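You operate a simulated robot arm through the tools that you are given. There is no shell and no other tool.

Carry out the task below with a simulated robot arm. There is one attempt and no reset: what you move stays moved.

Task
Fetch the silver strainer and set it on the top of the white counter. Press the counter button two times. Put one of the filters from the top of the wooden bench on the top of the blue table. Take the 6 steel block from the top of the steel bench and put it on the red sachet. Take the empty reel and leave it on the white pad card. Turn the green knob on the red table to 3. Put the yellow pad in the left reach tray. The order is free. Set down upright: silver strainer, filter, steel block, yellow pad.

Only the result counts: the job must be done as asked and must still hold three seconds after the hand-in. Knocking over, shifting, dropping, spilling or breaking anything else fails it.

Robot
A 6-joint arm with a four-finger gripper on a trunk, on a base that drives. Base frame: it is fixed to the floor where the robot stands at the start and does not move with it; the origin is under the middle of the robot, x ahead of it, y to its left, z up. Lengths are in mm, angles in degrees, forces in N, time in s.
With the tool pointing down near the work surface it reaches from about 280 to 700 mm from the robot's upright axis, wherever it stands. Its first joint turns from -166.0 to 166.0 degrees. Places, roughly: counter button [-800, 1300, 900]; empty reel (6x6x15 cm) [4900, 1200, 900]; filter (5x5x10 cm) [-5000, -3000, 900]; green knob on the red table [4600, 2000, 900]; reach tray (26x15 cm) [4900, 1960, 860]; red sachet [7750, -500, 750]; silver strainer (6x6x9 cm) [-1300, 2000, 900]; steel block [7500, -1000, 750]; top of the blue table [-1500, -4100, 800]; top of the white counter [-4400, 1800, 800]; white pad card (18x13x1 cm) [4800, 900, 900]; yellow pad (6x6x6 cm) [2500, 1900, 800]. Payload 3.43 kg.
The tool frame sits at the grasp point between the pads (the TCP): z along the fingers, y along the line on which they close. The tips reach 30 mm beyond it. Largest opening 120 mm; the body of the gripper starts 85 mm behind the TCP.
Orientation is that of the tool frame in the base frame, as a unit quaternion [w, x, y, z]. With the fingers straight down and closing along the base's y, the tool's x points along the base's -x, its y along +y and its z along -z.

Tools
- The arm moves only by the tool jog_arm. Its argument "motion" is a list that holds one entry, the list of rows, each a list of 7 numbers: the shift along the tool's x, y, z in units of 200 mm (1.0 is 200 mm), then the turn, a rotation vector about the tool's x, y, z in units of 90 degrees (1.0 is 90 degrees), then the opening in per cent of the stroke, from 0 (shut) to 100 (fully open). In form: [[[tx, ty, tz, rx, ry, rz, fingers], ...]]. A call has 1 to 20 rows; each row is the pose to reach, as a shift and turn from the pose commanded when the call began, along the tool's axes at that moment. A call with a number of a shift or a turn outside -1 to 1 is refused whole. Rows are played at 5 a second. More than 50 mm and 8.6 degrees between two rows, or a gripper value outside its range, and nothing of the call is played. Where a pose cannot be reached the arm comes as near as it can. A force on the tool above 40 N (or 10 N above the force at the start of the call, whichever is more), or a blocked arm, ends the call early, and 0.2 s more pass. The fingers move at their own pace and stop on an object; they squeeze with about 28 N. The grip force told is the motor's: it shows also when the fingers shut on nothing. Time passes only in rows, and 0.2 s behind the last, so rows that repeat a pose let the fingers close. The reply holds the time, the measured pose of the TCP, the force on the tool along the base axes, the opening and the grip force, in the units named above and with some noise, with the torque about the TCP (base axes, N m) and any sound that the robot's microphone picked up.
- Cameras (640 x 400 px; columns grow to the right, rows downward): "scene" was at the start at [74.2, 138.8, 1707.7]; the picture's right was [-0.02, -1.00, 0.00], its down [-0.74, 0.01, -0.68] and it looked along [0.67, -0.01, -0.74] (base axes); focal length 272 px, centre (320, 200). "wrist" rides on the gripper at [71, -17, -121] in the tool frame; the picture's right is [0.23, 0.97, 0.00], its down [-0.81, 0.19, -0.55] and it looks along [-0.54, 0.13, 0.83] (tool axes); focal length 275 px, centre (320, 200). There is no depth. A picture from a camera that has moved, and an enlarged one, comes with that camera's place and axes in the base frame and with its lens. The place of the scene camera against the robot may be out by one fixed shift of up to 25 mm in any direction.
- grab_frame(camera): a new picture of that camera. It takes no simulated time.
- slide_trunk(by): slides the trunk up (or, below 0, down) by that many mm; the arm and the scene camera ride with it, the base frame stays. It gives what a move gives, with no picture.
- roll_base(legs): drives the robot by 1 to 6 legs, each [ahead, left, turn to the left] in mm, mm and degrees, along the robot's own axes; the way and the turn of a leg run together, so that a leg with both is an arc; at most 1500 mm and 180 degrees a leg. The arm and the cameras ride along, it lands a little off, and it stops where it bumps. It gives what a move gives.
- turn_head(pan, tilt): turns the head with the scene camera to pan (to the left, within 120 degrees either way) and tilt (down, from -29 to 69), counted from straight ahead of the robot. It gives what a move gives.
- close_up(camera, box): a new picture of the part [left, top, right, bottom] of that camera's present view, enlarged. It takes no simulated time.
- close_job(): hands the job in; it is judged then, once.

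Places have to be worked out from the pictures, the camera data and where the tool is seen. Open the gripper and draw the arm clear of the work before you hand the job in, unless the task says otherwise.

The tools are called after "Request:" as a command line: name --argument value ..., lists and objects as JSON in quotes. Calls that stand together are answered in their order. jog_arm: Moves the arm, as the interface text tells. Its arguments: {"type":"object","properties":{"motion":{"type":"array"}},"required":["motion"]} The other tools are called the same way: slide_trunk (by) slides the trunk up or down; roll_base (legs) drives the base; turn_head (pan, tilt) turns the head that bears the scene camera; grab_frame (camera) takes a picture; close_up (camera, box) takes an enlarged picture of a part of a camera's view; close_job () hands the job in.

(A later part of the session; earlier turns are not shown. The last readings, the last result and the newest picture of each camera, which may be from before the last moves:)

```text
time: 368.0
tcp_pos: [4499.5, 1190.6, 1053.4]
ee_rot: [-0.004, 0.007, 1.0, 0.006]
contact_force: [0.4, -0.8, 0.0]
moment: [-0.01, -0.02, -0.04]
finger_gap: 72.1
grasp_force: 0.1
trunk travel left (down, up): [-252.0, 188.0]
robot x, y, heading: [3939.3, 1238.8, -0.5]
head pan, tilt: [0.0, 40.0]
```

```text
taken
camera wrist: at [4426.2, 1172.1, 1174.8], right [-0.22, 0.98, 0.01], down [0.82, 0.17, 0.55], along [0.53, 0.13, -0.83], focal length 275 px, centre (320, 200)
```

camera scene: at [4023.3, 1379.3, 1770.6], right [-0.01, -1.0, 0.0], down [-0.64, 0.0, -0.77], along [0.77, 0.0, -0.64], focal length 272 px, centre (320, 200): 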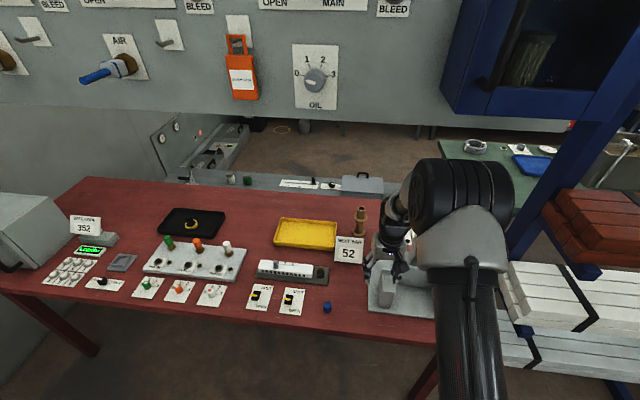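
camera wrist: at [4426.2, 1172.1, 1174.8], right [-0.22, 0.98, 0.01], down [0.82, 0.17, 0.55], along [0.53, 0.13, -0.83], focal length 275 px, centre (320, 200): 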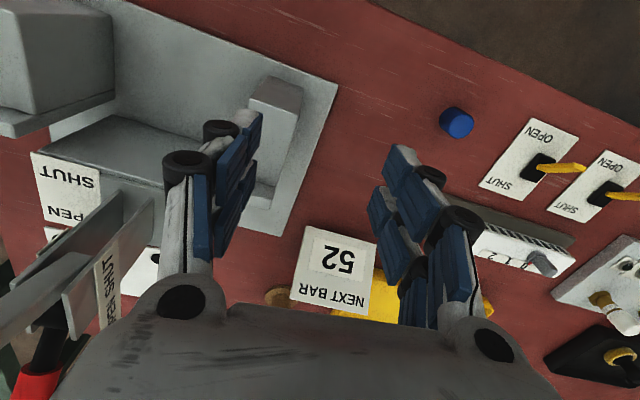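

I advance 240 mm so the hand is near the reel (passing between the sign and the lever, tips at z≈1023).

Request:
roll_base --legs '[[240, 0, 0.3]]'

Request:
turn_head --pan 0 --tilt 50

Request:
grab_frame --camera "wrist"

Request:
grab_frame --camera "scene"

```text
time: 369.8
tcp_pos: [4725.7, 1192.8, 1051.1]
ee_rot: [-0.007, 0.004, 1.0, 0.007]
contact_force: [0.1, -0.2, 0.6]
moment: [0.02, 0.0, 0.01]
finger_gap: 72.3
grasp_force: 0.0
trunk travel left (down, up): [-252.0, 188.0]
robot x, y, heading: [4177.7, 1237.9, -0.2]
head pan, tilt: [0.0, 40.0]
stopped in leg 1: the robot was blocked; the commanded pose is now the measured one
```

```text
time: 370.5
tcp_pos: [4725.8, 1192.3, 1051.4]
ee_rot: [-0.007, 0.004, 1.0, 0.007]
contact_force: [0.1, -0.5, 0.1]
moment: [-0.02, -0.01, 0.03]
finger_gap: 72.1
grasp_force: 0.2
trunk travel left (down, up): [-252.0, 188.0]
robot x, y, heading: [4180.0, 1237.2, -0.1]
head pan, tilt: [0.0, 50.0]
```

```text
taken
camera wrist: at [4654.8, 1174.4, 1173.5], right [-0.22, 0.98, 0.02], down [0.82, 0.18, 0.54], along [0.53, 0.13, -0.84], focal length 275 px, centre (320, 200)
```

wrist: 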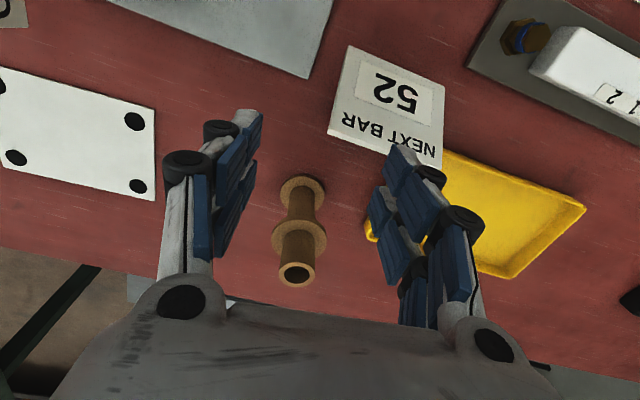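

```text
taken
camera scene: at [4244.2, 1379.1, 1756.5], right [0.0, -1.0, 0.0], down [-0.76, 0.0, -0.64], along [0.64, 0.0, -0.76], focal length 272 px, centre (320, 200)
```

scene: 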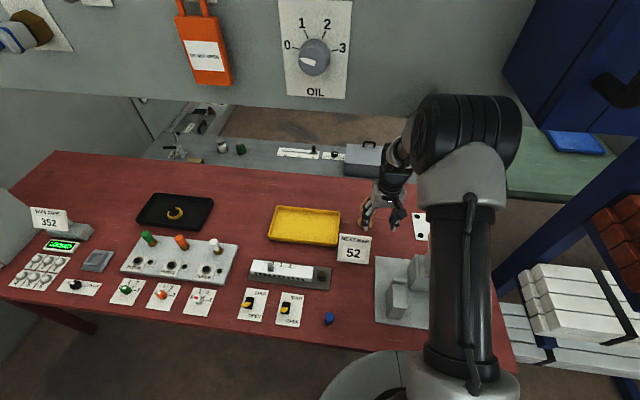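

The base was blocked just at the end – the raised elbow likely touched the overhead blue box. I back off, extend the arm forward first (which lowers the elbow), and check clearance.

Request:
roll_base --legs '[[-220, 0, 0]]'

Request:
jog_arm --motion '[[[-0.15, 0, 0, 0, 0, 0, 60], [-0.3, 0, 0, 0, 0, 0, 60], [-0.45, 0, 0, 0, 0, 0, 60], [-0.6, 0, 0, 0, 0, 0, 60], [-0.66, 0, 0, 0, 0, 0, 60], [-0.66, 0, 0, 0, 0, 0, 60]]]'

Request:
grab_frame --camera "scene"

Request:
grab_frame --camera "wrist"

```text
time: 372.2
tcp_pos: [4506.9, 1192.1, 1049.7]
ee_rot: [-0.007, 0.003, 1.0, 0.007]
contact_force: [-0.4, 0.1, -0.1]
moment: [-0.04, -0.02, 0.0]
finger_gap: 72.1
grasp_force: 0.0
trunk travel left (down, up): [-252.0, 188.0]
robot x, y, heading: [3951.4, 1238.4, 0.1]
head pan, tilt: [0.0, 50.0]
```

```text
time: 373.6
tcp_pos: [4638.6, 1192.0, 1048.9]
ee_rot: [-0.007, 0.004, 1.0, 0.006]
contact_force: [-0.3, 0.1, 0.2]
moment: [-0.02, 0.01, 0.0]
finger_gap: 71.9
grasp_force: 0.0
trunk travel left (down, up): [-252.0, 188.0]
robot x, y, heading: [3958.8, 1239.1, 0.1]
head pan, tilt: [0.0, 50.0]
```

```text
taken
camera scene: at [4027.1, 1378.9, 1756.4], right [0.0, -1.0, 0.0], down [-0.77, 0.0, -0.64], along [0.64, 0.0, -0.77], focal length 272 px, centre (320, 200)
```

scene: 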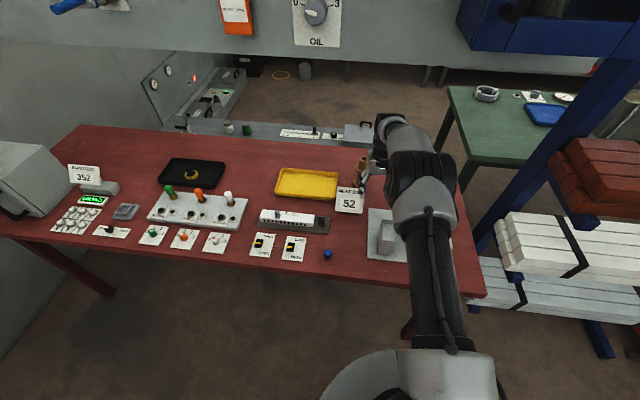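

```text
taken
camera wrist: at [4568.6, 1173.8, 1170.4], right [-0.22, 0.97, 0.02], down [0.82, 0.18, 0.54], along [0.53, 0.13, -0.84], focal length 275 px, centre (320, 200)
```

wrist: 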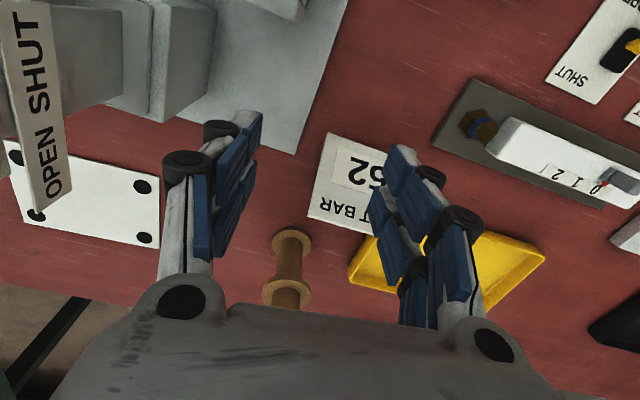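

The elbow is now much lower. Wrist-based estimates (more consistent) put the reel at [4850, 1198] and the card centre at ≈[4828, 922]. I drive forward 200 mm with the arm extended.

Request:
roll_base --legs '[[200, 0, 0]]'

Request:
grab_frame --camera "scene"

Request:
grab_frame --camera "wrist"

```text
time: 375.2
tcp_pos: [4839.7, 1193.6, 1048.8]
ee_rot: [-0.008, 0.004, 1.0, 0.007]
contact_force: [0.1, -0.1, 0.2]
moment: [0.03, 0.02, 0.01]
finger_gap: 71.9
grasp_force: 0.1
trunk travel left (down, up): [-252.0, 188.0]
robot x, y, heading: [4151.7, 1235.3, 0.3]
head pan, tilt: [0.0, 50.0]
```

```text
taken
camera scene: at [4227.7, 1379.1, 1756.3], right [0.0, -1.0, 0.0], down [-0.77, 0.0, -0.64], along [0.64, 0.0, -0.77], focal length 272 px, centre (320, 200)
```

scene: 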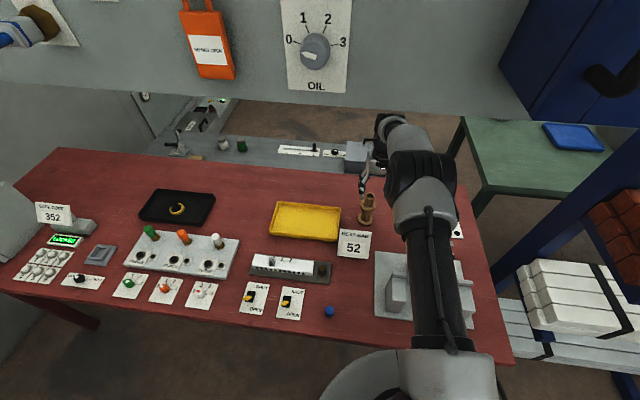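

```text
taken
camera wrist: at [4768.9, 1174.8, 1169.9], right [-0.22, 0.97, 0.02], down [0.82, 0.18, 0.54], along [0.53, 0.14, -0.84], focal length 275 px, centre (320, 200)
```

wrist: 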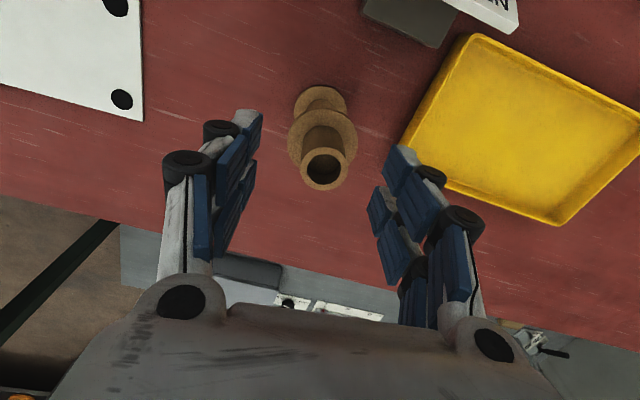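

The reel's tube is almost under the hand (≈14 mm further ahead, 4 mm left). I creep the base 16 mm forward and then check alignment.

Request:
roll_base --legs '[[16, 4, 0]]'

Request:
close_up --camera "wrist" --box '[240, 80, 400, 180]'

```text
time: 376.0
tcp_pos: [4854.3, 1198.0, 1048.6]
ee_rot: [-0.009, 0.005, 1.0, 0.007]
contact_force: [0.2, -0.8, -0.6]
moment: [-0.02, 0.07, -0.01]
finger_gap: 72.1
grasp_force: 0.1
trunk travel left (down, up): [-252.0, 188.0]
robot x, y, heading: [4168.7, 1241.9, 0.3]
head pan, tilt: [0.0, 50.0]
```

```text
4.00 times, centred on (320, 130) of wrist
camera zoom: at [4784.6, 1178.9, 1169.9], right [-0.22, 0.97, 0.02], down [0.82, 0.18, 0.54], along [0.52, 0.14, -0.84], focal length 1101 px, centre (320, 480)
```

zoom: 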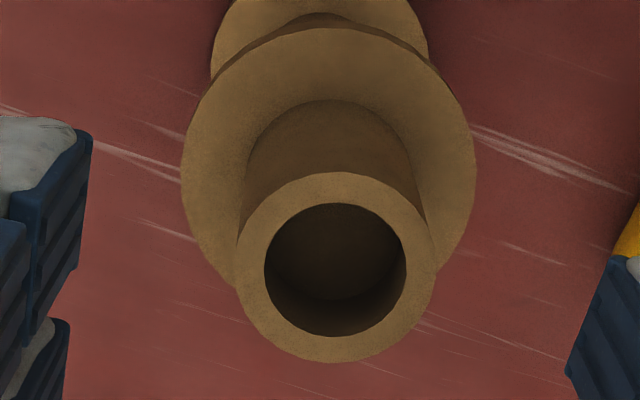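

Aligned within ~3 mm; upper flange z≈945, tube top ≈998. I lower with the trunk 64 mm so the tips stop just above the flange, then close on the tube.

Request:
slide_trunk --by -63

Request:
grab_frame --camera "wrist"

Request:
close_up --camera "scene" --box '[316, 120, 444, 250]'

```text
time: 377.0
tcp_pos: [4853.9, 1196.7, 986.4]
ee_rot: [-0.008, 0.003, 1.0, 0.007]
contact_force: [-0.3, 0.4, 0.0]
moment: [-0.01, -0.01, -0.02]
finger_gap: 72.0
grasp_force: 0.1
trunk travel left (down, up): [-189.0, 251.0]
robot x, y, heading: [4171.8, 1239.9, 0.2]
head pan, tilt: [0.0, 50.0]
```

```text
taken
camera wrist: at [4783.4, 1178.6, 1107.9], right [-0.22, 0.97, 0.02], down [0.82, 0.18, 0.54], along [0.53, 0.14, -0.84], focal length 275 px, centre (320, 200)
```

wrist: 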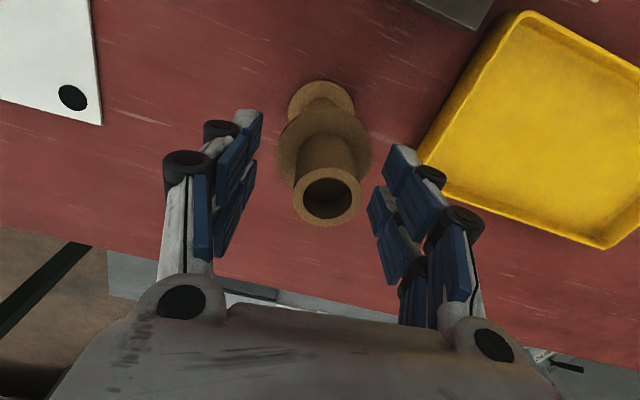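

```text
3.08 times, centred on (380, 185) of scene
camera zoom: at [4241.6, 1383.1, 1693.5], right [0.0, -1.0, 0.0], down [-0.77, 0.0, -0.64], along [0.64, 0.0, -0.77], focal length 838 px, centre (135, 246)
```

zoom: 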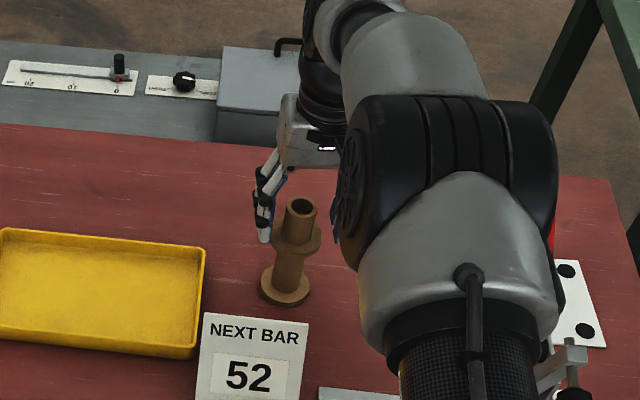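

Request:
jog_arm --motion '[[[0, 0.015, 0, 0, 0, 0, 60], [0, 0.015, 0, 0, 0, 0, 40], [0, 0.015, 0, 0, 0, 0, 20], [0, 0.015, 0, 0, 0, 0, 10], [0, 0.015, 0, 0, 0, 0, 10], [0, 0.015, 0, 0, 0, 0, 10]]]'

Request:
grab_frame --camera "wrist"

```text
time: 378.4
tcp_pos: [4854.9, 1199.2, 986.4]
ee_rot: [-0.008, 0.003, 1.0, 0.007]
contact_force: [-0.1, 0.2, 0.2]
moment: [-0.01, 0.01, -0.03]
finger_gap: 31.3
grasp_force: 28.0
trunk travel left (down, up): [-189.0, 251.0]
robot x, y, heading: [4170.0, 1244.8, -0.3]
head pan, tilt: [0.0, 50.0]
```

```text
taken
camera wrist: at [4783.5, 1181.5, 1107.7], right [-0.22, 0.97, 0.02], down [0.82, 0.18, 0.54], along [0.53, 0.14, -0.84], focal length 275 px, centre (320, 200)
```

wrist: 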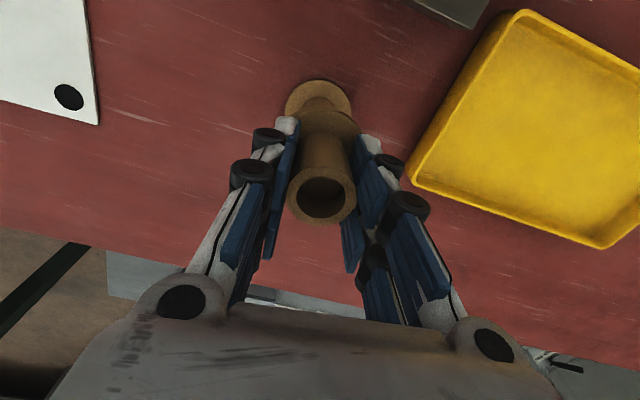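

Reel gripped (31 mm). I lift with the trunk in two steps to get its base above the sign (needs TCP ≈ 1112), watching for contact with the overhead panel.

Request:
slide_trunk --by 65

Request:
grab_frame --camera "scene"

Request:
grab_frame --camera "wrist"

```text
time: 379.4
tcp_pos: [4854.7, 1201.2, 1050.8]
ee_rot: [-0.007, 0.004, 1.0, 0.007]
contact_force: [0.2, -0.1, 0.2]
moment: [-0.01, 0.0, 0.0]
finger_gap: 31.2
grasp_force: 27.6
trunk travel left (down, up): [-254.0, 186.0]
robot x, y, heading: [4168.7, 1240.0, 0.3]
head pan, tilt: [0.0, 50.0]
```

```text
taken
camera scene: at [4242.3, 1383.1, 1758.3], right [0.0, -1.0, 0.0], down [-0.77, 0.0, -0.64], along [0.64, 0.0, -0.77], focal length 272 px, centre (320, 200)
```

scene: 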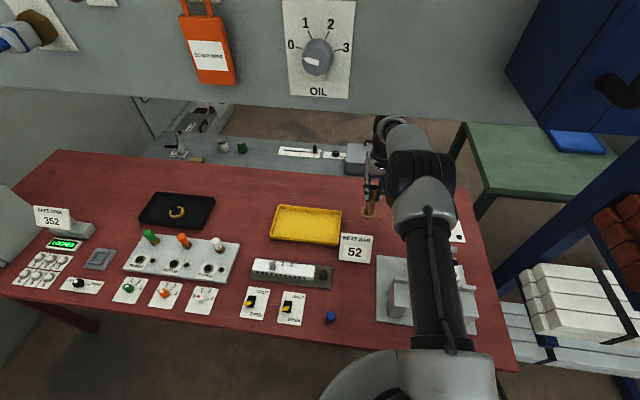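

```text
taken
camera wrist: at [4783.6, 1181.5, 1172.2], right [-0.22, 0.97, 0.02], down [0.82, 0.18, 0.54], along [0.53, 0.14, -0.84], focal length 275 px, centre (320, 200)
```

wrist: 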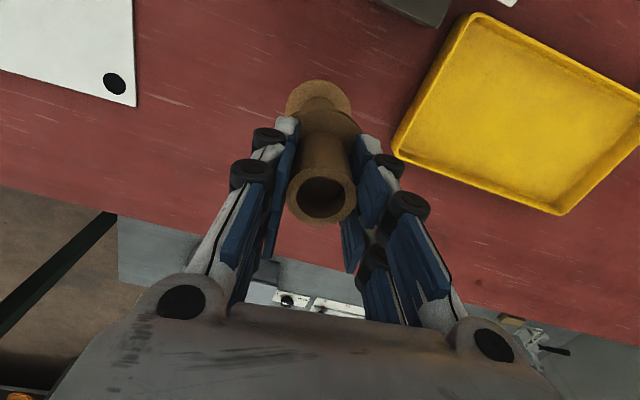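

Request:
slide_trunk --by 62

Request:
roll_base --legs '[[-430, 0, 0]]'

Request:
grab_frame --camera "scene"

Request:
grab_frame --camera "wrist"

```text
time: 380.4
tcp_pos: [4820.5, 1201.2, 1058.5]
ee_rot: [-0.052, 0.004, 0.999, 0.01]
contact_force: [0.2, 0.5, -1.1]
moment: [0.01, 0.0, 0.0]
finger_gap: 31.5
grasp_force: 27.9
trunk travel left (down, up): [-316.0, 124.0]
robot x, y, heading: [4171.6, 1247.6, 0.2]
head pan, tilt: [0.0, 50.0]
```

```text
time: 381.6
tcp_pos: [4776.4, 1202.1, 1084.2]
ee_rot: [-0.031, 0.003, 0.999, 0.009]
contact_force: [-2.5, 0.4, 1.5]
moment: [0.0, -0.22, -0.02]
finger_gap: 31.5
grasp_force: 28.3
trunk travel left (down, up): [-316.0, 124.0]
robot x, y, heading: [4121.6, 1244.4, -0.1]
head pan, tilt: [0.0, 50.0]
stopped in leg 1: the force on the tool passed its limit at 44 N (the readings are from after the stop); the commanded pose is now the measured one
```

```text
taken
camera scene: at [4175.9, 1383.1, 1821.4], right [0.0, -1.0, 0.0], down [-0.76, 0.0, -0.65], along [0.65, 0.0, -0.76], focal length 272 px, centre (320, 200)
```

scene: 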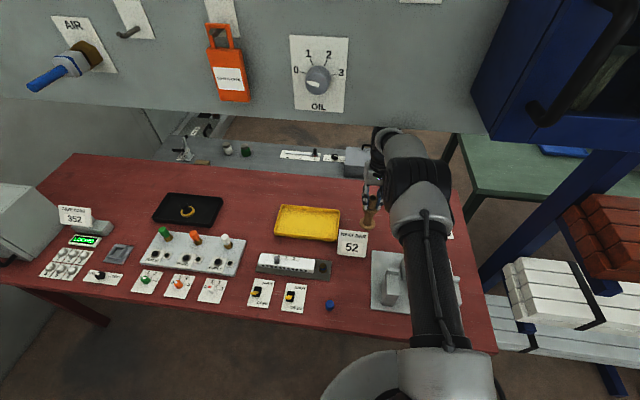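

```text
taken
camera wrist: at [4711.1, 1182.8, 1209.7], right [-0.22, 0.97, 0.03], down [0.85, 0.18, 0.5], along [0.48, 0.14, -0.86], focal length 275 px, centre (320, 200)
```

wrist: 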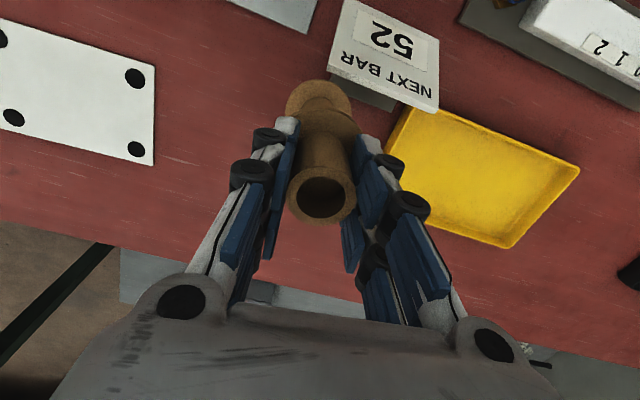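

The second lift was blocked by the overhead panel (tool tilted back), and the retreat stopped on a force. I check closely whether the reel touches or has moved the NEXT BAR sign.

Request:
close_up --camera "scene" --box '[310, 180, 420, 270]'

Request:
close_up --camera "wrist" --box '[240, 0, 480, 150]'

```text
4.44 times, centred on (365, 225) of scene
camera zoom: at [4175.9, 1383.1, 1821.4], right [0.0, -1.0, 0.0], down [-0.76, 0.0, -0.65], along [0.65, 0.0, -0.76], focal length 1211 px, centre (120, 89)
```

zoom: 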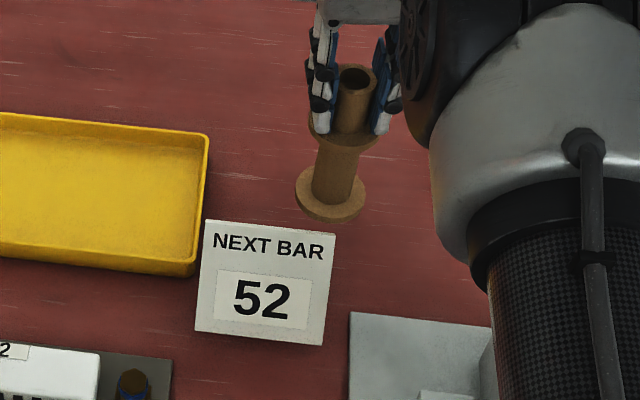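

```text
2.67 times, centred on (360, 75) of wrist
camera zoom: at [4711.1, 1182.8, 1209.7], right [-0.22, 0.97, 0.03], down [0.85, 0.18, 0.5], along [0.48, 0.14, -0.86], focal length 734 px, centre (213, 533)
```

zoom: 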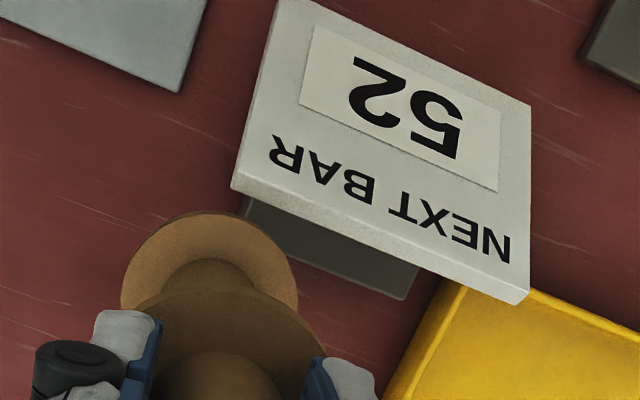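

The sign has not moved (its corner back-projects to the same place as before). The reel's base is right next to the sign top, so I first straighten the tool and raise it ~40 mm with the arm.

Request:
jog_arm --motion '[[[0, 0, -0.04, 0, -0.01, 0, 10], [0, 0, -0.08, 0, -0.02, 0, 10], [0, 0, -0.12, 0, -0.03, 0, 10], [0, 0, -0.16, 0, -0.04, 0, 10], [0, 0, -0.2, 0, -0.04, 0, 10], [0, 0, -0.2, 0, -0.04, 0, 10]]]'

Request:
grab_frame --camera "wrist"

Request:
grab_frame --camera "scene"

```text
time: 383.2
tcp_pos: [4767.3, 1203.6, 1076.1]
ee_rot: [-0.04, 0.003, 0.999, 0.011]
contact_force: [7.3, -1.7, -1.7]
moment: [-0.19, -1.1, 0.03]
finger_gap: 31.7
grasp_force: 27.8
trunk travel left (down, up): [-316.0, 124.0]
robot x, y, heading: [4115.7, 1246.0, 0.2]
head pan, tilt: [0.0, 50.0]
stopped in row 6: the arm was blocked; the commanded pose is now the measured one
```

```text
taken
camera wrist: at [4703.0, 1184.0, 1201.8], right [-0.22, 0.97, 0.04], down [0.85, 0.18, 0.49], along [0.47, 0.14, -0.87], focal length 275 px, centre (320, 200)
```

wrist: 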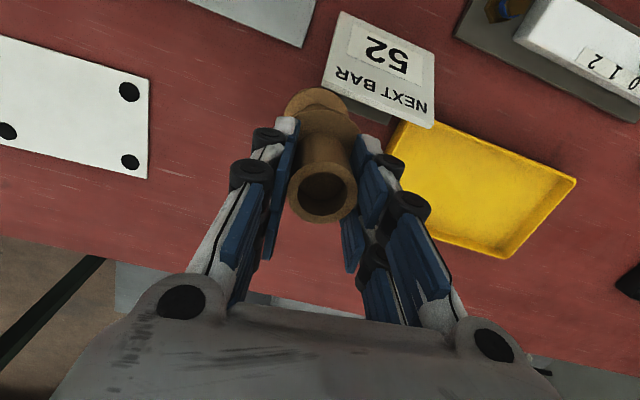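

```text
taken
camera scene: at [4192.4, 1383.5, 1822.1], right [0.0, -1.0, 0.0], down [-0.77, 0.0, -0.64], along [0.64, 0.0, -0.77], focal length 272 px, centre (320, 200)
```

scene: 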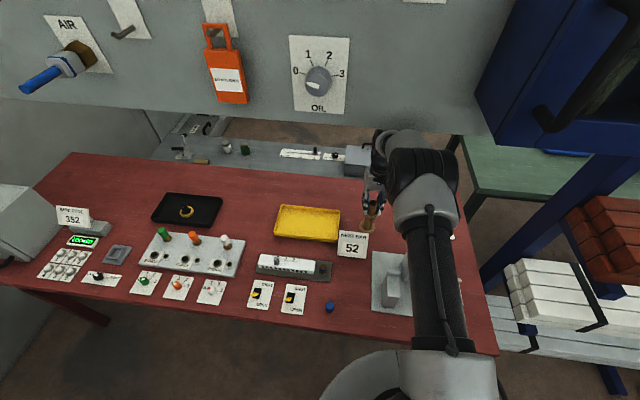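

The force signature shows the reel base is lightly touching the sign (7 N), while the forearm is held by the panel. I immediately move the hand forward ~40 mm and slightly down, away from both.

Request:
jog_arm --motion '[[[-0.05, 0, 0, 0, 0, 0, 10], [-0.1, 0, 0.01, 0, 0, 0, 10], [-0.15, 0, 0.02, 0, 0, 0, 10], [-0.2, 0, 0.03, 0, 0, 0, 10], [-0.2, 0, 0.03, 0, 0, 0, 10]]]'

Request:
grab_frame --camera "wrist"

Request:
grab_frame --camera "scene"

```text
time: 384.4
tcp_pos: [4803.8, 1201.5, 1069.4]
ee_rot: [-0.038, 0.004, 0.999, 0.012]
contact_force: [0.1, -0.2, -1.2]
moment: [-0.01, -0.02, -0.01]
finger_gap: 31.5
grasp_force: 27.7
trunk travel left (down, up): [-316.0, 124.0]
robot x, y, heading: [4118.1, 1240.2, 0.1]
head pan, tilt: [0.0, 50.0]
```

```text
taken
camera wrist: at [4740.1, 1183.3, 1195.7], right [-0.22, 0.97, 0.04], down [0.85, 0.17, 0.49], along [0.47, 0.14, -0.87], focal length 275 px, centre (320, 200)
```

wrist: 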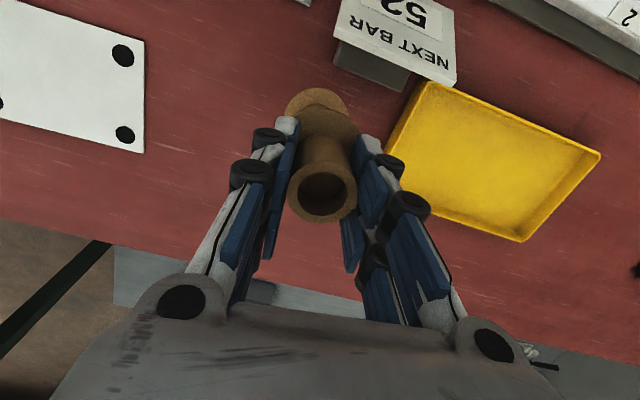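

```text
taken
camera scene: at [4188.3, 1382.9, 1820.4], right [0.0, -1.0, 0.0], down [-0.77, 0.0, -0.64], along [0.64, 0.0, -0.77], focal length 272 px, centre (320, 200)
```

scene: 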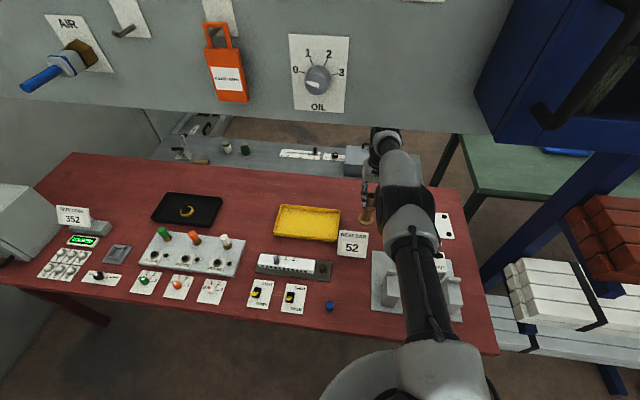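

Contact is gone. I zoom on the sign to verify it stands as before.

Request:
close_up --camera "scene" --box '[290, 190, 400, 290]'

```text
4.00 times, centred on (345, 240) of scene
camera zoom: at [4188.3, 1382.9, 1820.4], right [0.0, -1.0, 0.0], down [-0.77, 0.0, -0.64], along [0.64, 0.0, -0.77], focal length 1090 px, centre (220, 40)
```

zoom: 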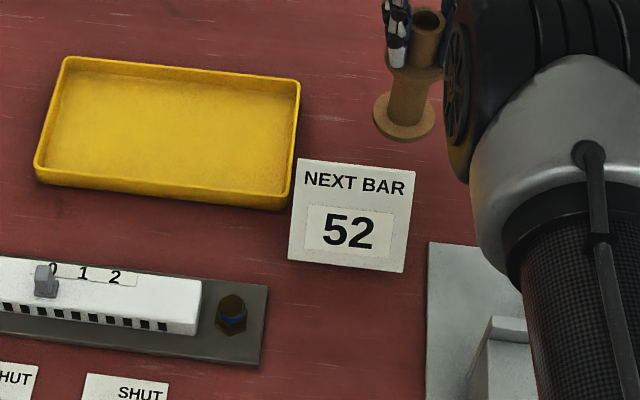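

The sign looks unchanged. New plan: carry the reel low *behind* the lever by strafing the whole robot right. First I lower the trunk 40 mm to free the forearm, and drive forward 45 mm away from the sign.

Request:
slide_trunk --by -40

Request:
roll_base --legs '[[45, 0, 0]]'

Request:
grab_frame --camera "wrist"

Request:
grab_frame --camera "scene"

```text
time: 385.2
tcp_pos: [4803.6, 1202.3, 1029.8]
ee_rot: [-0.037, 0.003, 0.999, 0.011]
contact_force: [-0.1, 0.6, -0.6]
moment: [0.01, 0.0, -0.02]
finger_gap: 31.4
grasp_force: 28.2
trunk travel left (down, up): [-276.0, 164.0]
robot x, y, heading: [4119.3, 1243.3, -0.2]
head pan, tilt: [0.0, 50.0]
```

```text
time: 386.1
tcp_pos: [4850.2, 1202.7, 1028.1]
ee_rot: [-0.038, 0.003, 0.999, 0.012]
contact_force: [1.4, 0.9, -1.1]
moment: [0.03, 0.06, 0.0]
finger_gap: 31.5
grasp_force: 27.8
trunk travel left (down, up): [-276.0, 164.0]
robot x, y, heading: [4163.2, 1239.6, 0.1]
head pan, tilt: [0.0, 50.0]
```

```text
taken
camera wrist: at [4787.0, 1183.1, 1154.3], right [-0.22, 0.97, 0.04], down [0.85, 0.17, 0.49], along [0.47, 0.14, -0.87], focal length 275 px, centre (320, 200)
```

wrist: 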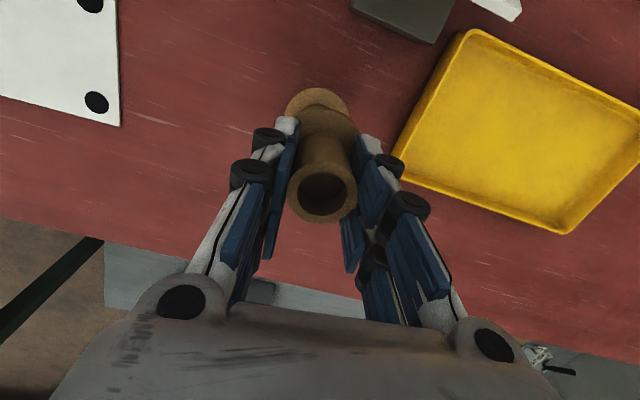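

```text
taken
camera scene: at [4236.4, 1383.0, 1780.3], right [0.0, -1.0, 0.0], down [-0.77, 0.0, -0.64], along [0.64, 0.0, -0.77], focal length 272 px, centre (320, 200)
```

scene: 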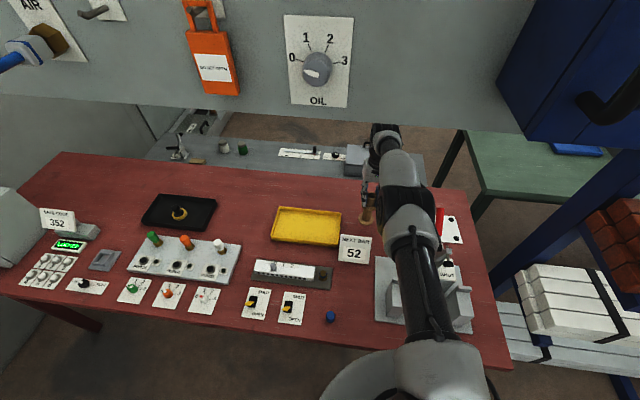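

I correct the 4.3° tilt so the reel hangs vertical.

Request:
jog_arm --motion '[[[0.01, 0, 0, 0, -0.024, 0, 10], [0.01, 0, 0, 0, -0.047, 0, 10], [0.01, 0, 0, 0, -0.047, 0, 10]]]'

Request:
close_up --camera "scene" --box '[350, 180, 490, 290]'

```text
time: 386.9
tcp_pos: [4846.6, 1202.4, 1030.6]
ee_rot: [-0.001, 0.004, 1.0, 0.011]
contact_force: [-0.2, 0.9, -0.2]
moment: [0.0, -0.03, 0.01]
finger_gap: 31.4
grasp_force: 28.2
trunk travel left (down, up): [-276.0, 164.0]
robot x, y, heading: [4163.6, 1240.1, 0.2]
head pan, tilt: [0.0, 50.0]
```

```text
3.64 times, centred on (420, 235) of scene
camera zoom: at [4233.9, 1383.0, 1780.4], right [0.0, -1.0, 0.0], down [-0.77, 0.0, -0.64], along [0.64, 0.0, -0.77], focal length 990 px, centre (-44, 73)
```

zoom: 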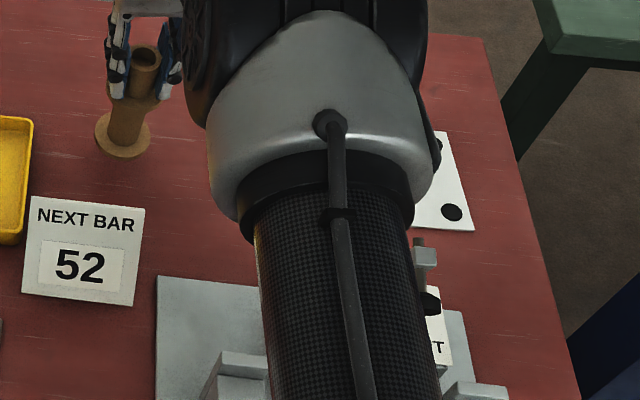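

The reel hangs vertical, base at z≈893. I ease forward 10 mm, lower 15 mm, then strafe right 170 mm with the reel passing behind the lever.

Request:
slide_trunk --by -14

Request:
roll_base --legs '[[10, 0, 0]]'

Request:
roll_base --legs '[[0, -85, 0]]'

Request:
grab_frame --camera "scene"

Request:
grab_frame --camera "wrist"

```text
time: 387.5
tcp_pos: [4847.5, 1200.8, 1016.2]
ee_rot: [-0.001, 0.003, 1.0, 0.011]
contact_force: [0.2, -0.1, -0.9]
moment: [-0.01, -0.04, 0.0]
finger_gap: 31.4
grasp_force: 27.9
trunk travel left (down, up): [-262.0, 178.0]
robot x, y, heading: [4164.9, 1244.6, 0.1]
head pan, tilt: [0.0, 50.0]
```

```text
time: 388.3
tcp_pos: [4857.4, 1202.5, 1015.9]
ee_rot: [-0.001, 0.004, 1.0, 0.012]
contact_force: [0.1, 0.1, -1.3]
moment: [0.0, 0.06, 0.0]
finger_gap: 31.6
grasp_force: 27.5
trunk travel left (down, up): [-262.0, 178.0]
robot x, y, heading: [4173.0, 1243.8, -0.0]
head pan, tilt: [0.0, 50.0]
```

```text
time: 389.4
tcp_pos: [4856.6, 1117.6, 1016.2]
ee_rot: [-0.001, 0.004, 1.0, 0.012]
contact_force: [0.4, 0.1, -0.4]
moment: [0.03, -0.01, 0.02]
finger_gap: 31.5
grasp_force: 27.9
trunk travel left (down, up): [-262.0, 178.0]
robot x, y, heading: [4175.3, 1159.4, -0.3]
head pan, tilt: [0.0, 50.0]
```

```text
taken
camera scene: at [4243.7, 1297.7, 1766.5], right [0.0, -1.0, 0.0], down [-0.77, 0.0, -0.64], along [0.64, 0.0, -0.77], focal length 272 px, centre (320, 200)
```

scene: 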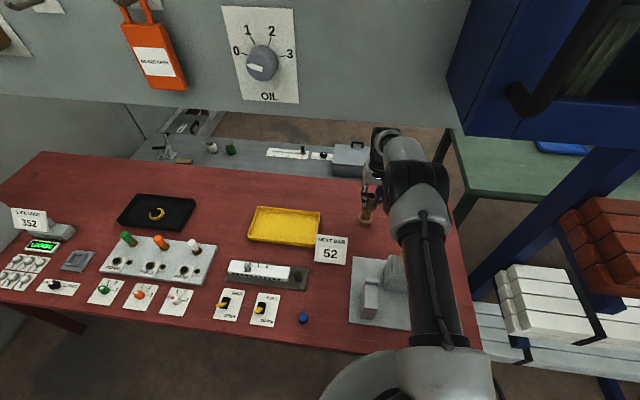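

```text
taken
camera wrist: at [4783.9, 1098.3, 1136.6], right [-0.22, 0.97, 0.02], down [0.81, 0.17, 0.56], along [0.54, 0.14, -0.83], focal length 275 px, centre (320, 200)
```

wrist: 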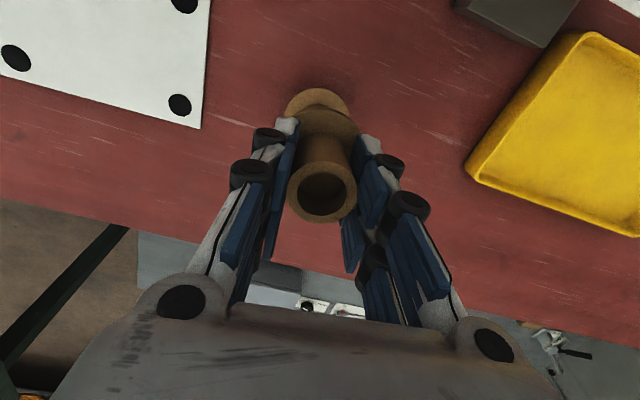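

Clear so far. I continue another 85 mm past the lever.

Request:
roll_base --legs '[[0, -85, 0]]'

Request:
grab_frame --camera "scene"

Request:
grab_frame --camera "wrist"

```text
time: 390.4
tcp_pos: [4856.7, 1033.4, 1015.7]
ee_rot: [-0.001, 0.004, 1.0, 0.011]
contact_force: [0.7, -0.4, -0.9]
moment: [0.06, 0.02, -0.05]
finger_gap: 31.6
grasp_force: 28.2
trunk travel left (down, up): [-262.0, 178.0]
robot x, y, heading: [4170.6, 1075.6, -0.1]
head pan, tilt: [0.0, 50.0]
```

```text
taken
camera scene: at [4243.8, 1213.9, 1766.5], right [0.0, -1.0, 0.0], down [-0.77, 0.0, -0.64], along [0.64, 0.0, -0.77], focal length 272 px, centre (320, 200)
```

scene: 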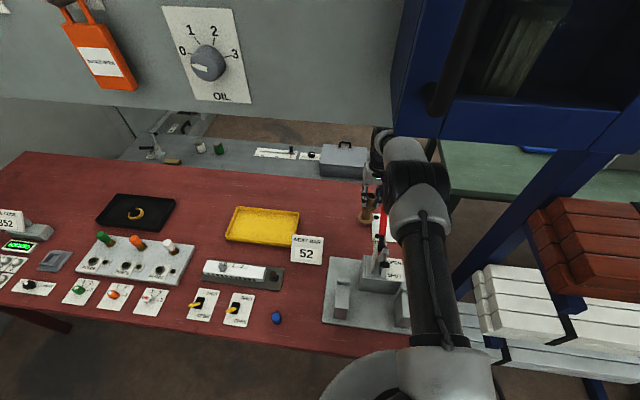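

```text
taken
camera wrist: at [4784.0, 1014.3, 1136.6], right [-0.22, 0.97, 0.02], down [0.81, 0.17, 0.56], along [0.54, 0.14, -0.83], focal length 275 px, centre (320, 200)
```

wrist: 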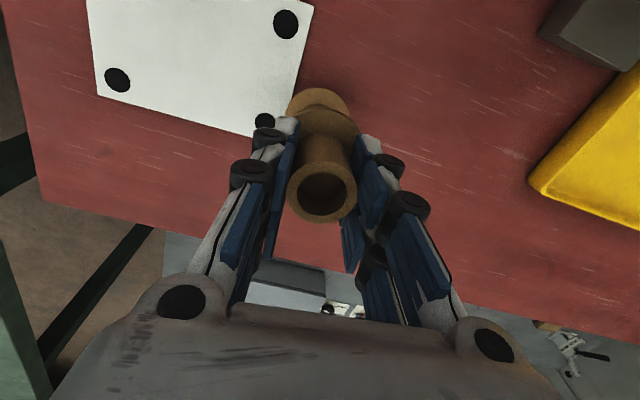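

The card is just to the right. The arm alone can reach its middle, so I jog 115 mm right, then 25 mm back, to [4832, 918].

Request:
jog_arm --motion '[[[0, -0.12, 0, 0, 0, 0, 10], [0, -0.24, 0, 0, 0, 0, 10], [0.03, -0.36, 0, 0, 0, 0, 10], [0.08, -0.48, 0, 0, 0, 0, 10], [0.125, -0.575, 0, 0, 0, 0, 10], [0.125, -0.575, 0, 0, 0, 0, 10]]]'

Request:
grab_frame --camera "scene"

Request:
grab_frame --camera "wrist"

```text
time: 391.8
tcp_pos: [4830.9, 918.4, 1015.1]
ee_rot: [-0.001, 0.005, 1.0, 0.011]
contact_force: [0.4, 0.7, -1.5]
moment: [0.0, 0.02, 0.0]
finger_gap: 31.5
grasp_force: 28.1
trunk travel left (down, up): [-262.0, 178.0]
robot x, y, heading: [4172.0, 1073.5, -0.0]
head pan, tilt: [0.0, 50.0]
```

```text
taken
camera scene: at [4244.0, 1215.6, 1766.3], right [0.0, -1.0, 0.0], down [-0.77, 0.0, -0.64], along [0.64, 0.0, -0.77], focal length 272 px, centre (320, 200)
```

scene: 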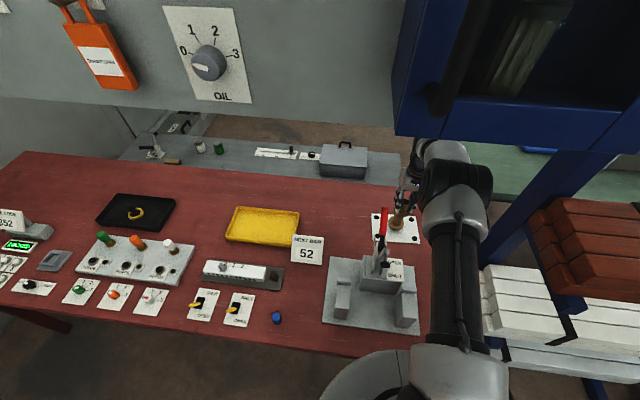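

```text
taken
camera wrist: at [4758.7, 900.6, 1134.2], right [-0.22, 0.97, 0.02], down [0.81, 0.17, 0.56], along [0.54, 0.14, -0.83], focal length 275 px, centre (320, 200)
```

wrist: 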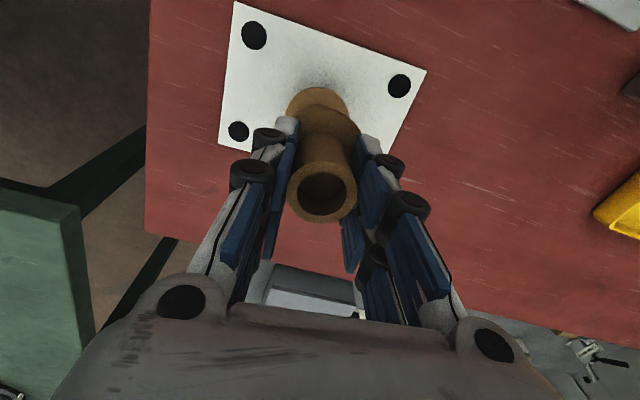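

The reel is centred over the card. Since it stood on the table with TCP at 986, it should touch the 10 mm card at TCP≈996. I lower to 1001 and then feel for contact.

Request:
slide_trunk --by -14

Request:
jog_arm --motion '[[[0, 0, 0.01, 0, 0, 0, 10], [0, 0, 0.02, 0, 0, 0, 10], [0, 0, 0.025, 0, 0, 0, 10], [0, 0, 0.025, 0, 0, 0, 10]]]'

```text
time: 392.4
tcp_pos: [4831.3, 920.0, 999.2]
ee_rot: [-0.001, 0.005, 1.0, 0.011]
contact_force: [0.6, 0.1, -0.5]
moment: [0.02, -0.02, -0.02]
finger_gap: 31.5
grasp_force: 28.2
trunk travel left (down, up): [-248.0, 192.0]
robot x, y, heading: [4170.9, 1073.4, -0.2]
head pan, tilt: [0.0, 50.0]
```

```text
time: 393.4
tcp_pos: [4830.8, 919.3, 994.6]
ee_rot: [-0.002, 0.004, 1.0, 0.011]
contact_force: [-0.2, 0.2, -1.8]
moment: [0.01, 0.05, 0.03]
finger_gap: 31.5
grasp_force: 28.1
trunk travel left (down, up): [-248.0, 192.0]
robot x, y, heading: [4172.5, 1074.8, -0.2]
head pan, tilt: [0.0, 50.0]
```

Request:
jog_arm --motion '[[[0, 0, 0.01, 0, 0, 0, 10], [0, 0, 0.02, 0, 0, 0, 10], [0, 0, 0.03, 0, 0, 0, 10], [0, 0, 0.03, 0, 0, 0, 10]]]'

```text
time: 394.4
tcp_pos: [4830.9, 920.1, 990.7]
ee_rot: [0.001, 0.005, 1.0, 0.01]
contact_force: [-2.1, -0.1, 17.9]
moment: [-0.03, 0.59, -0.01]
finger_gap: 31.5
grasp_force: 28.1
trunk travel left (down, up): [-248.0, 192.0]
robot x, y, heading: [4167.5, 1077.2, 0.1]
head pan, tilt: [0.0, 50.0]
```

Request:
jog_arm --motion '[[[0, 0, 0.008, 0, 0, 0, 10], [0, 0, 0.012, 0, 0, 0, 10], [0, 0, 0.012, 0, 0, 0, 10]]]'

Request:
grab_frame --camera "wrist"

Request:
close_up --camera "scene" --box '[350, 170, 446, 260]'

```text
time: 395.2
tcp_pos: [4831.8, 919.3, 990.0]
ee_rot: [0.002, 0.005, 1.0, 0.011]
contact_force: [5.3, 0.8, 29.5]
moment: [-0.03, -0.09, 0.02]
finger_gap: 31.6
grasp_force: 27.7
trunk travel left (down, up): [-248.0, 192.0]
robot x, y, heading: [4172.9, 1074.1, 0.2]
head pan, tilt: [0.0, 50.0]
```

```text
taken
camera wrist: at [4758.2, 901.4, 1110.0], right [-0.22, 0.97, 0.02], down [0.81, 0.17, 0.56], along [0.54, 0.14, -0.83], focal length 275 px, centre (320, 200)
```

wrist: 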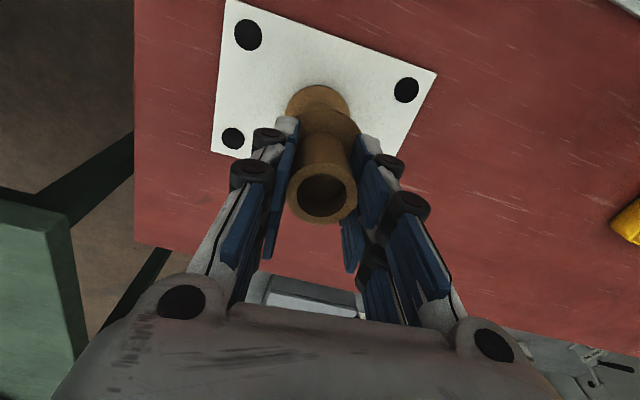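

```text
4.44 times, centred on (398, 215) of scene
camera zoom: at [4241.1, 1216.2, 1752.5], right [0.0, -1.0, 0.0], down [-0.77, 0.0, -0.64], along [0.64, 0.0, -0.77], focal length 1211 px, centre (-27, 133)
```

zoom: 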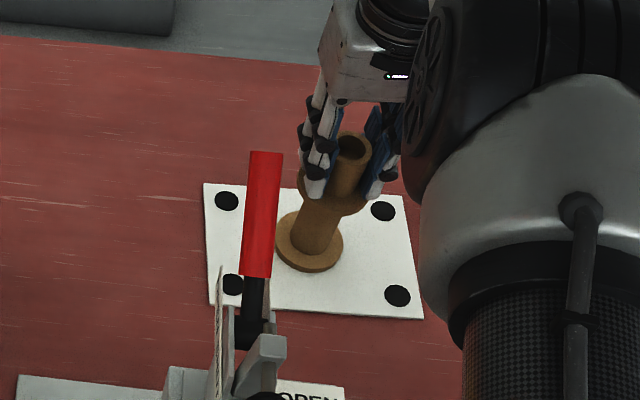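

Force is now level (no moment): the reel stands flat on the card. I relieve, open the fingers, and rise 58 mm with the arm to clear the tube.

Request:
jog_arm --motion '[[[0, 0, -0.008, 0, 0, 0, 10], [0, 0, -0.008, 0, 0, 0, 30], [0, 0, -0.008, 0, 0, 0, 45], [0, 0, -0.008, 0, 0, 0, 60], [0, 0, -0.008, 0, 0, 0, 60], [0, 0, -0.1, 0, 0, 0, 60], [0, 0, -0.2, 0, 0, 0, 60], [0, 0, -0.3, 0, 0, 0, 60], [0, 0, -0.3, 0, 0, 0, 60]]]'

Request:
grab_frame --camera "wrist"

Request:
close_up --camera "scene" --box '[350, 140, 478, 260]'

```text
time: 397.2
tcp_pos: [4831.2, 919.5, 1048.0]
ee_rot: [-0.002, 0.004, 1.0, 0.012]
contact_force: [0.8, 0.0, 0.9]
moment: [-0.01, -0.01, 0.01]
finger_gap: 72.1
grasp_force: 0.0
trunk travel left (down, up): [-248.0, 192.0]
robot x, y, heading: [4173.3, 1076.5, -0.0]
head pan, tilt: [0.0, 50.0]
```

```text
taken
camera wrist: at [4758.7, 899.8, 1166.8], right [-0.22, 0.97, 0.02], down [0.81, 0.17, 0.55], along [0.54, 0.14, -0.83], focal length 275 px, centre (320, 200)
```

wrist: 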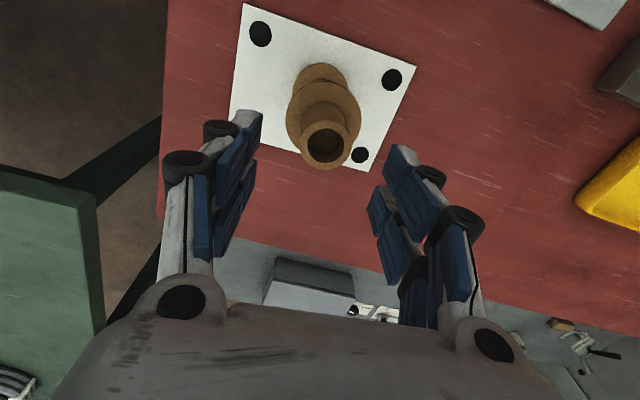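

```text
3.33 times, centred on (414, 200) of scene
camera zoom: at [4244.1, 1215.2, 1752.3], right [0.0, -1.0, 0.0], down [-0.77, 0.0, -0.64], along [0.64, 0.0, -0.77], focal length 908 px, centre (7, 200)
```

zoom: 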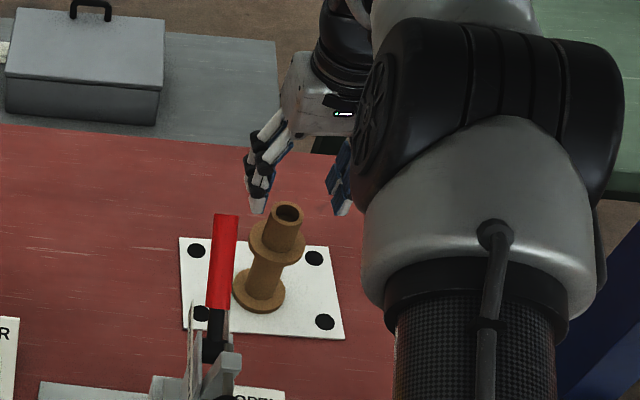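

The reel stands upright on the card. I reverse 70 mm, shift the hand 30 mm right for lever clearance, then back out fully.

Request:
roll_base --legs '[[-75, 0, 0]]'

Request:
jog_arm --motion '[[[0, -0.1, 0, 0, 0, 0, 40], [0, -0.2, 0, 0, 0, 0, 40], [0, -0.2, 0, 0, 0, 0, 40]]]'

Request:
grab_frame --camera "wrist"

Request:
grab_frame --camera "scene"

```text
time: 398.3
tcp_pos: [4755.5, 919.4, 1046.9]
ee_rot: [-0.002, 0.003, 1.0, 0.012]
contact_force: [-0.6, -0.3, -0.2]
moment: [0.0, -0.01, 0.0]
finger_gap: 72.0
grasp_force: 0.1
trunk travel left (down, up): [-248.0, 192.0]
robot x, y, heading: [4100.3, 1073.4, 0.0]
head pan, tilt: [0.0, 50.0]
```

```text
time: 399.1
tcp_pos: [4756.9, 879.6, 1045.0]
ee_rot: [0.0, 0.004, 1.0, 0.012]
contact_force: [0.9, 0.0, -0.5]
moment: [-0.02, 0.01, 0.01]
finger_gap: 48.1
grasp_force: 0.0
trunk travel left (down, up): [-248.0, 192.0]
robot x, y, heading: [4094.7, 1070.3, 0.0]
head pan, tilt: [0.0, 50.0]
```

```text
taken
camera wrist: at [4683.6, 860.1, 1165.9], right [-0.22, 0.97, 0.02], down [0.81, 0.17, 0.56], along [0.54, 0.14, -0.83], focal length 275 px, centre (320, 200)
```

wrist: 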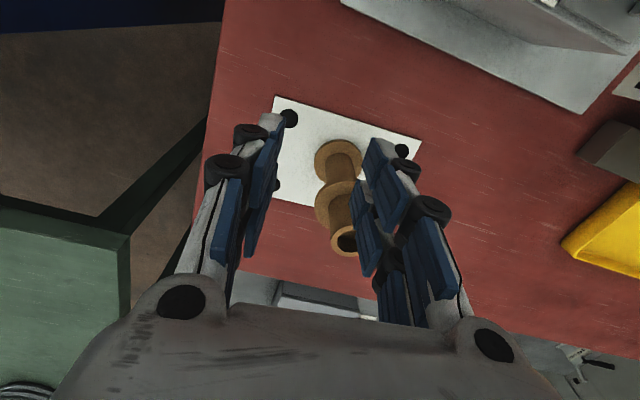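

```text
taken
camera scene: at [4168.6, 1215.5, 1752.4], right [0.0, -1.0, 0.0], down [-0.77, 0.0, -0.64], along [0.64, 0.0, -0.77], focal length 272 px, centre (320, 200)
```

scene: 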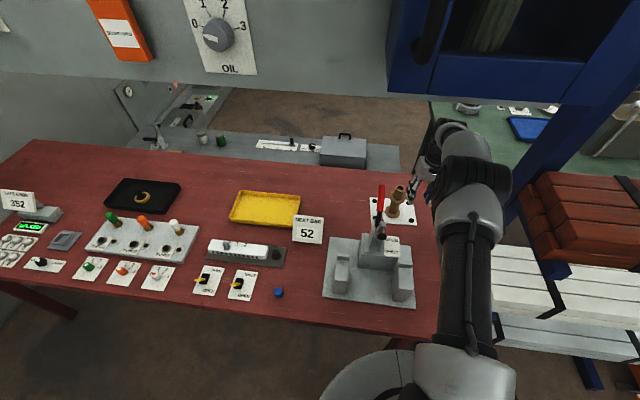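

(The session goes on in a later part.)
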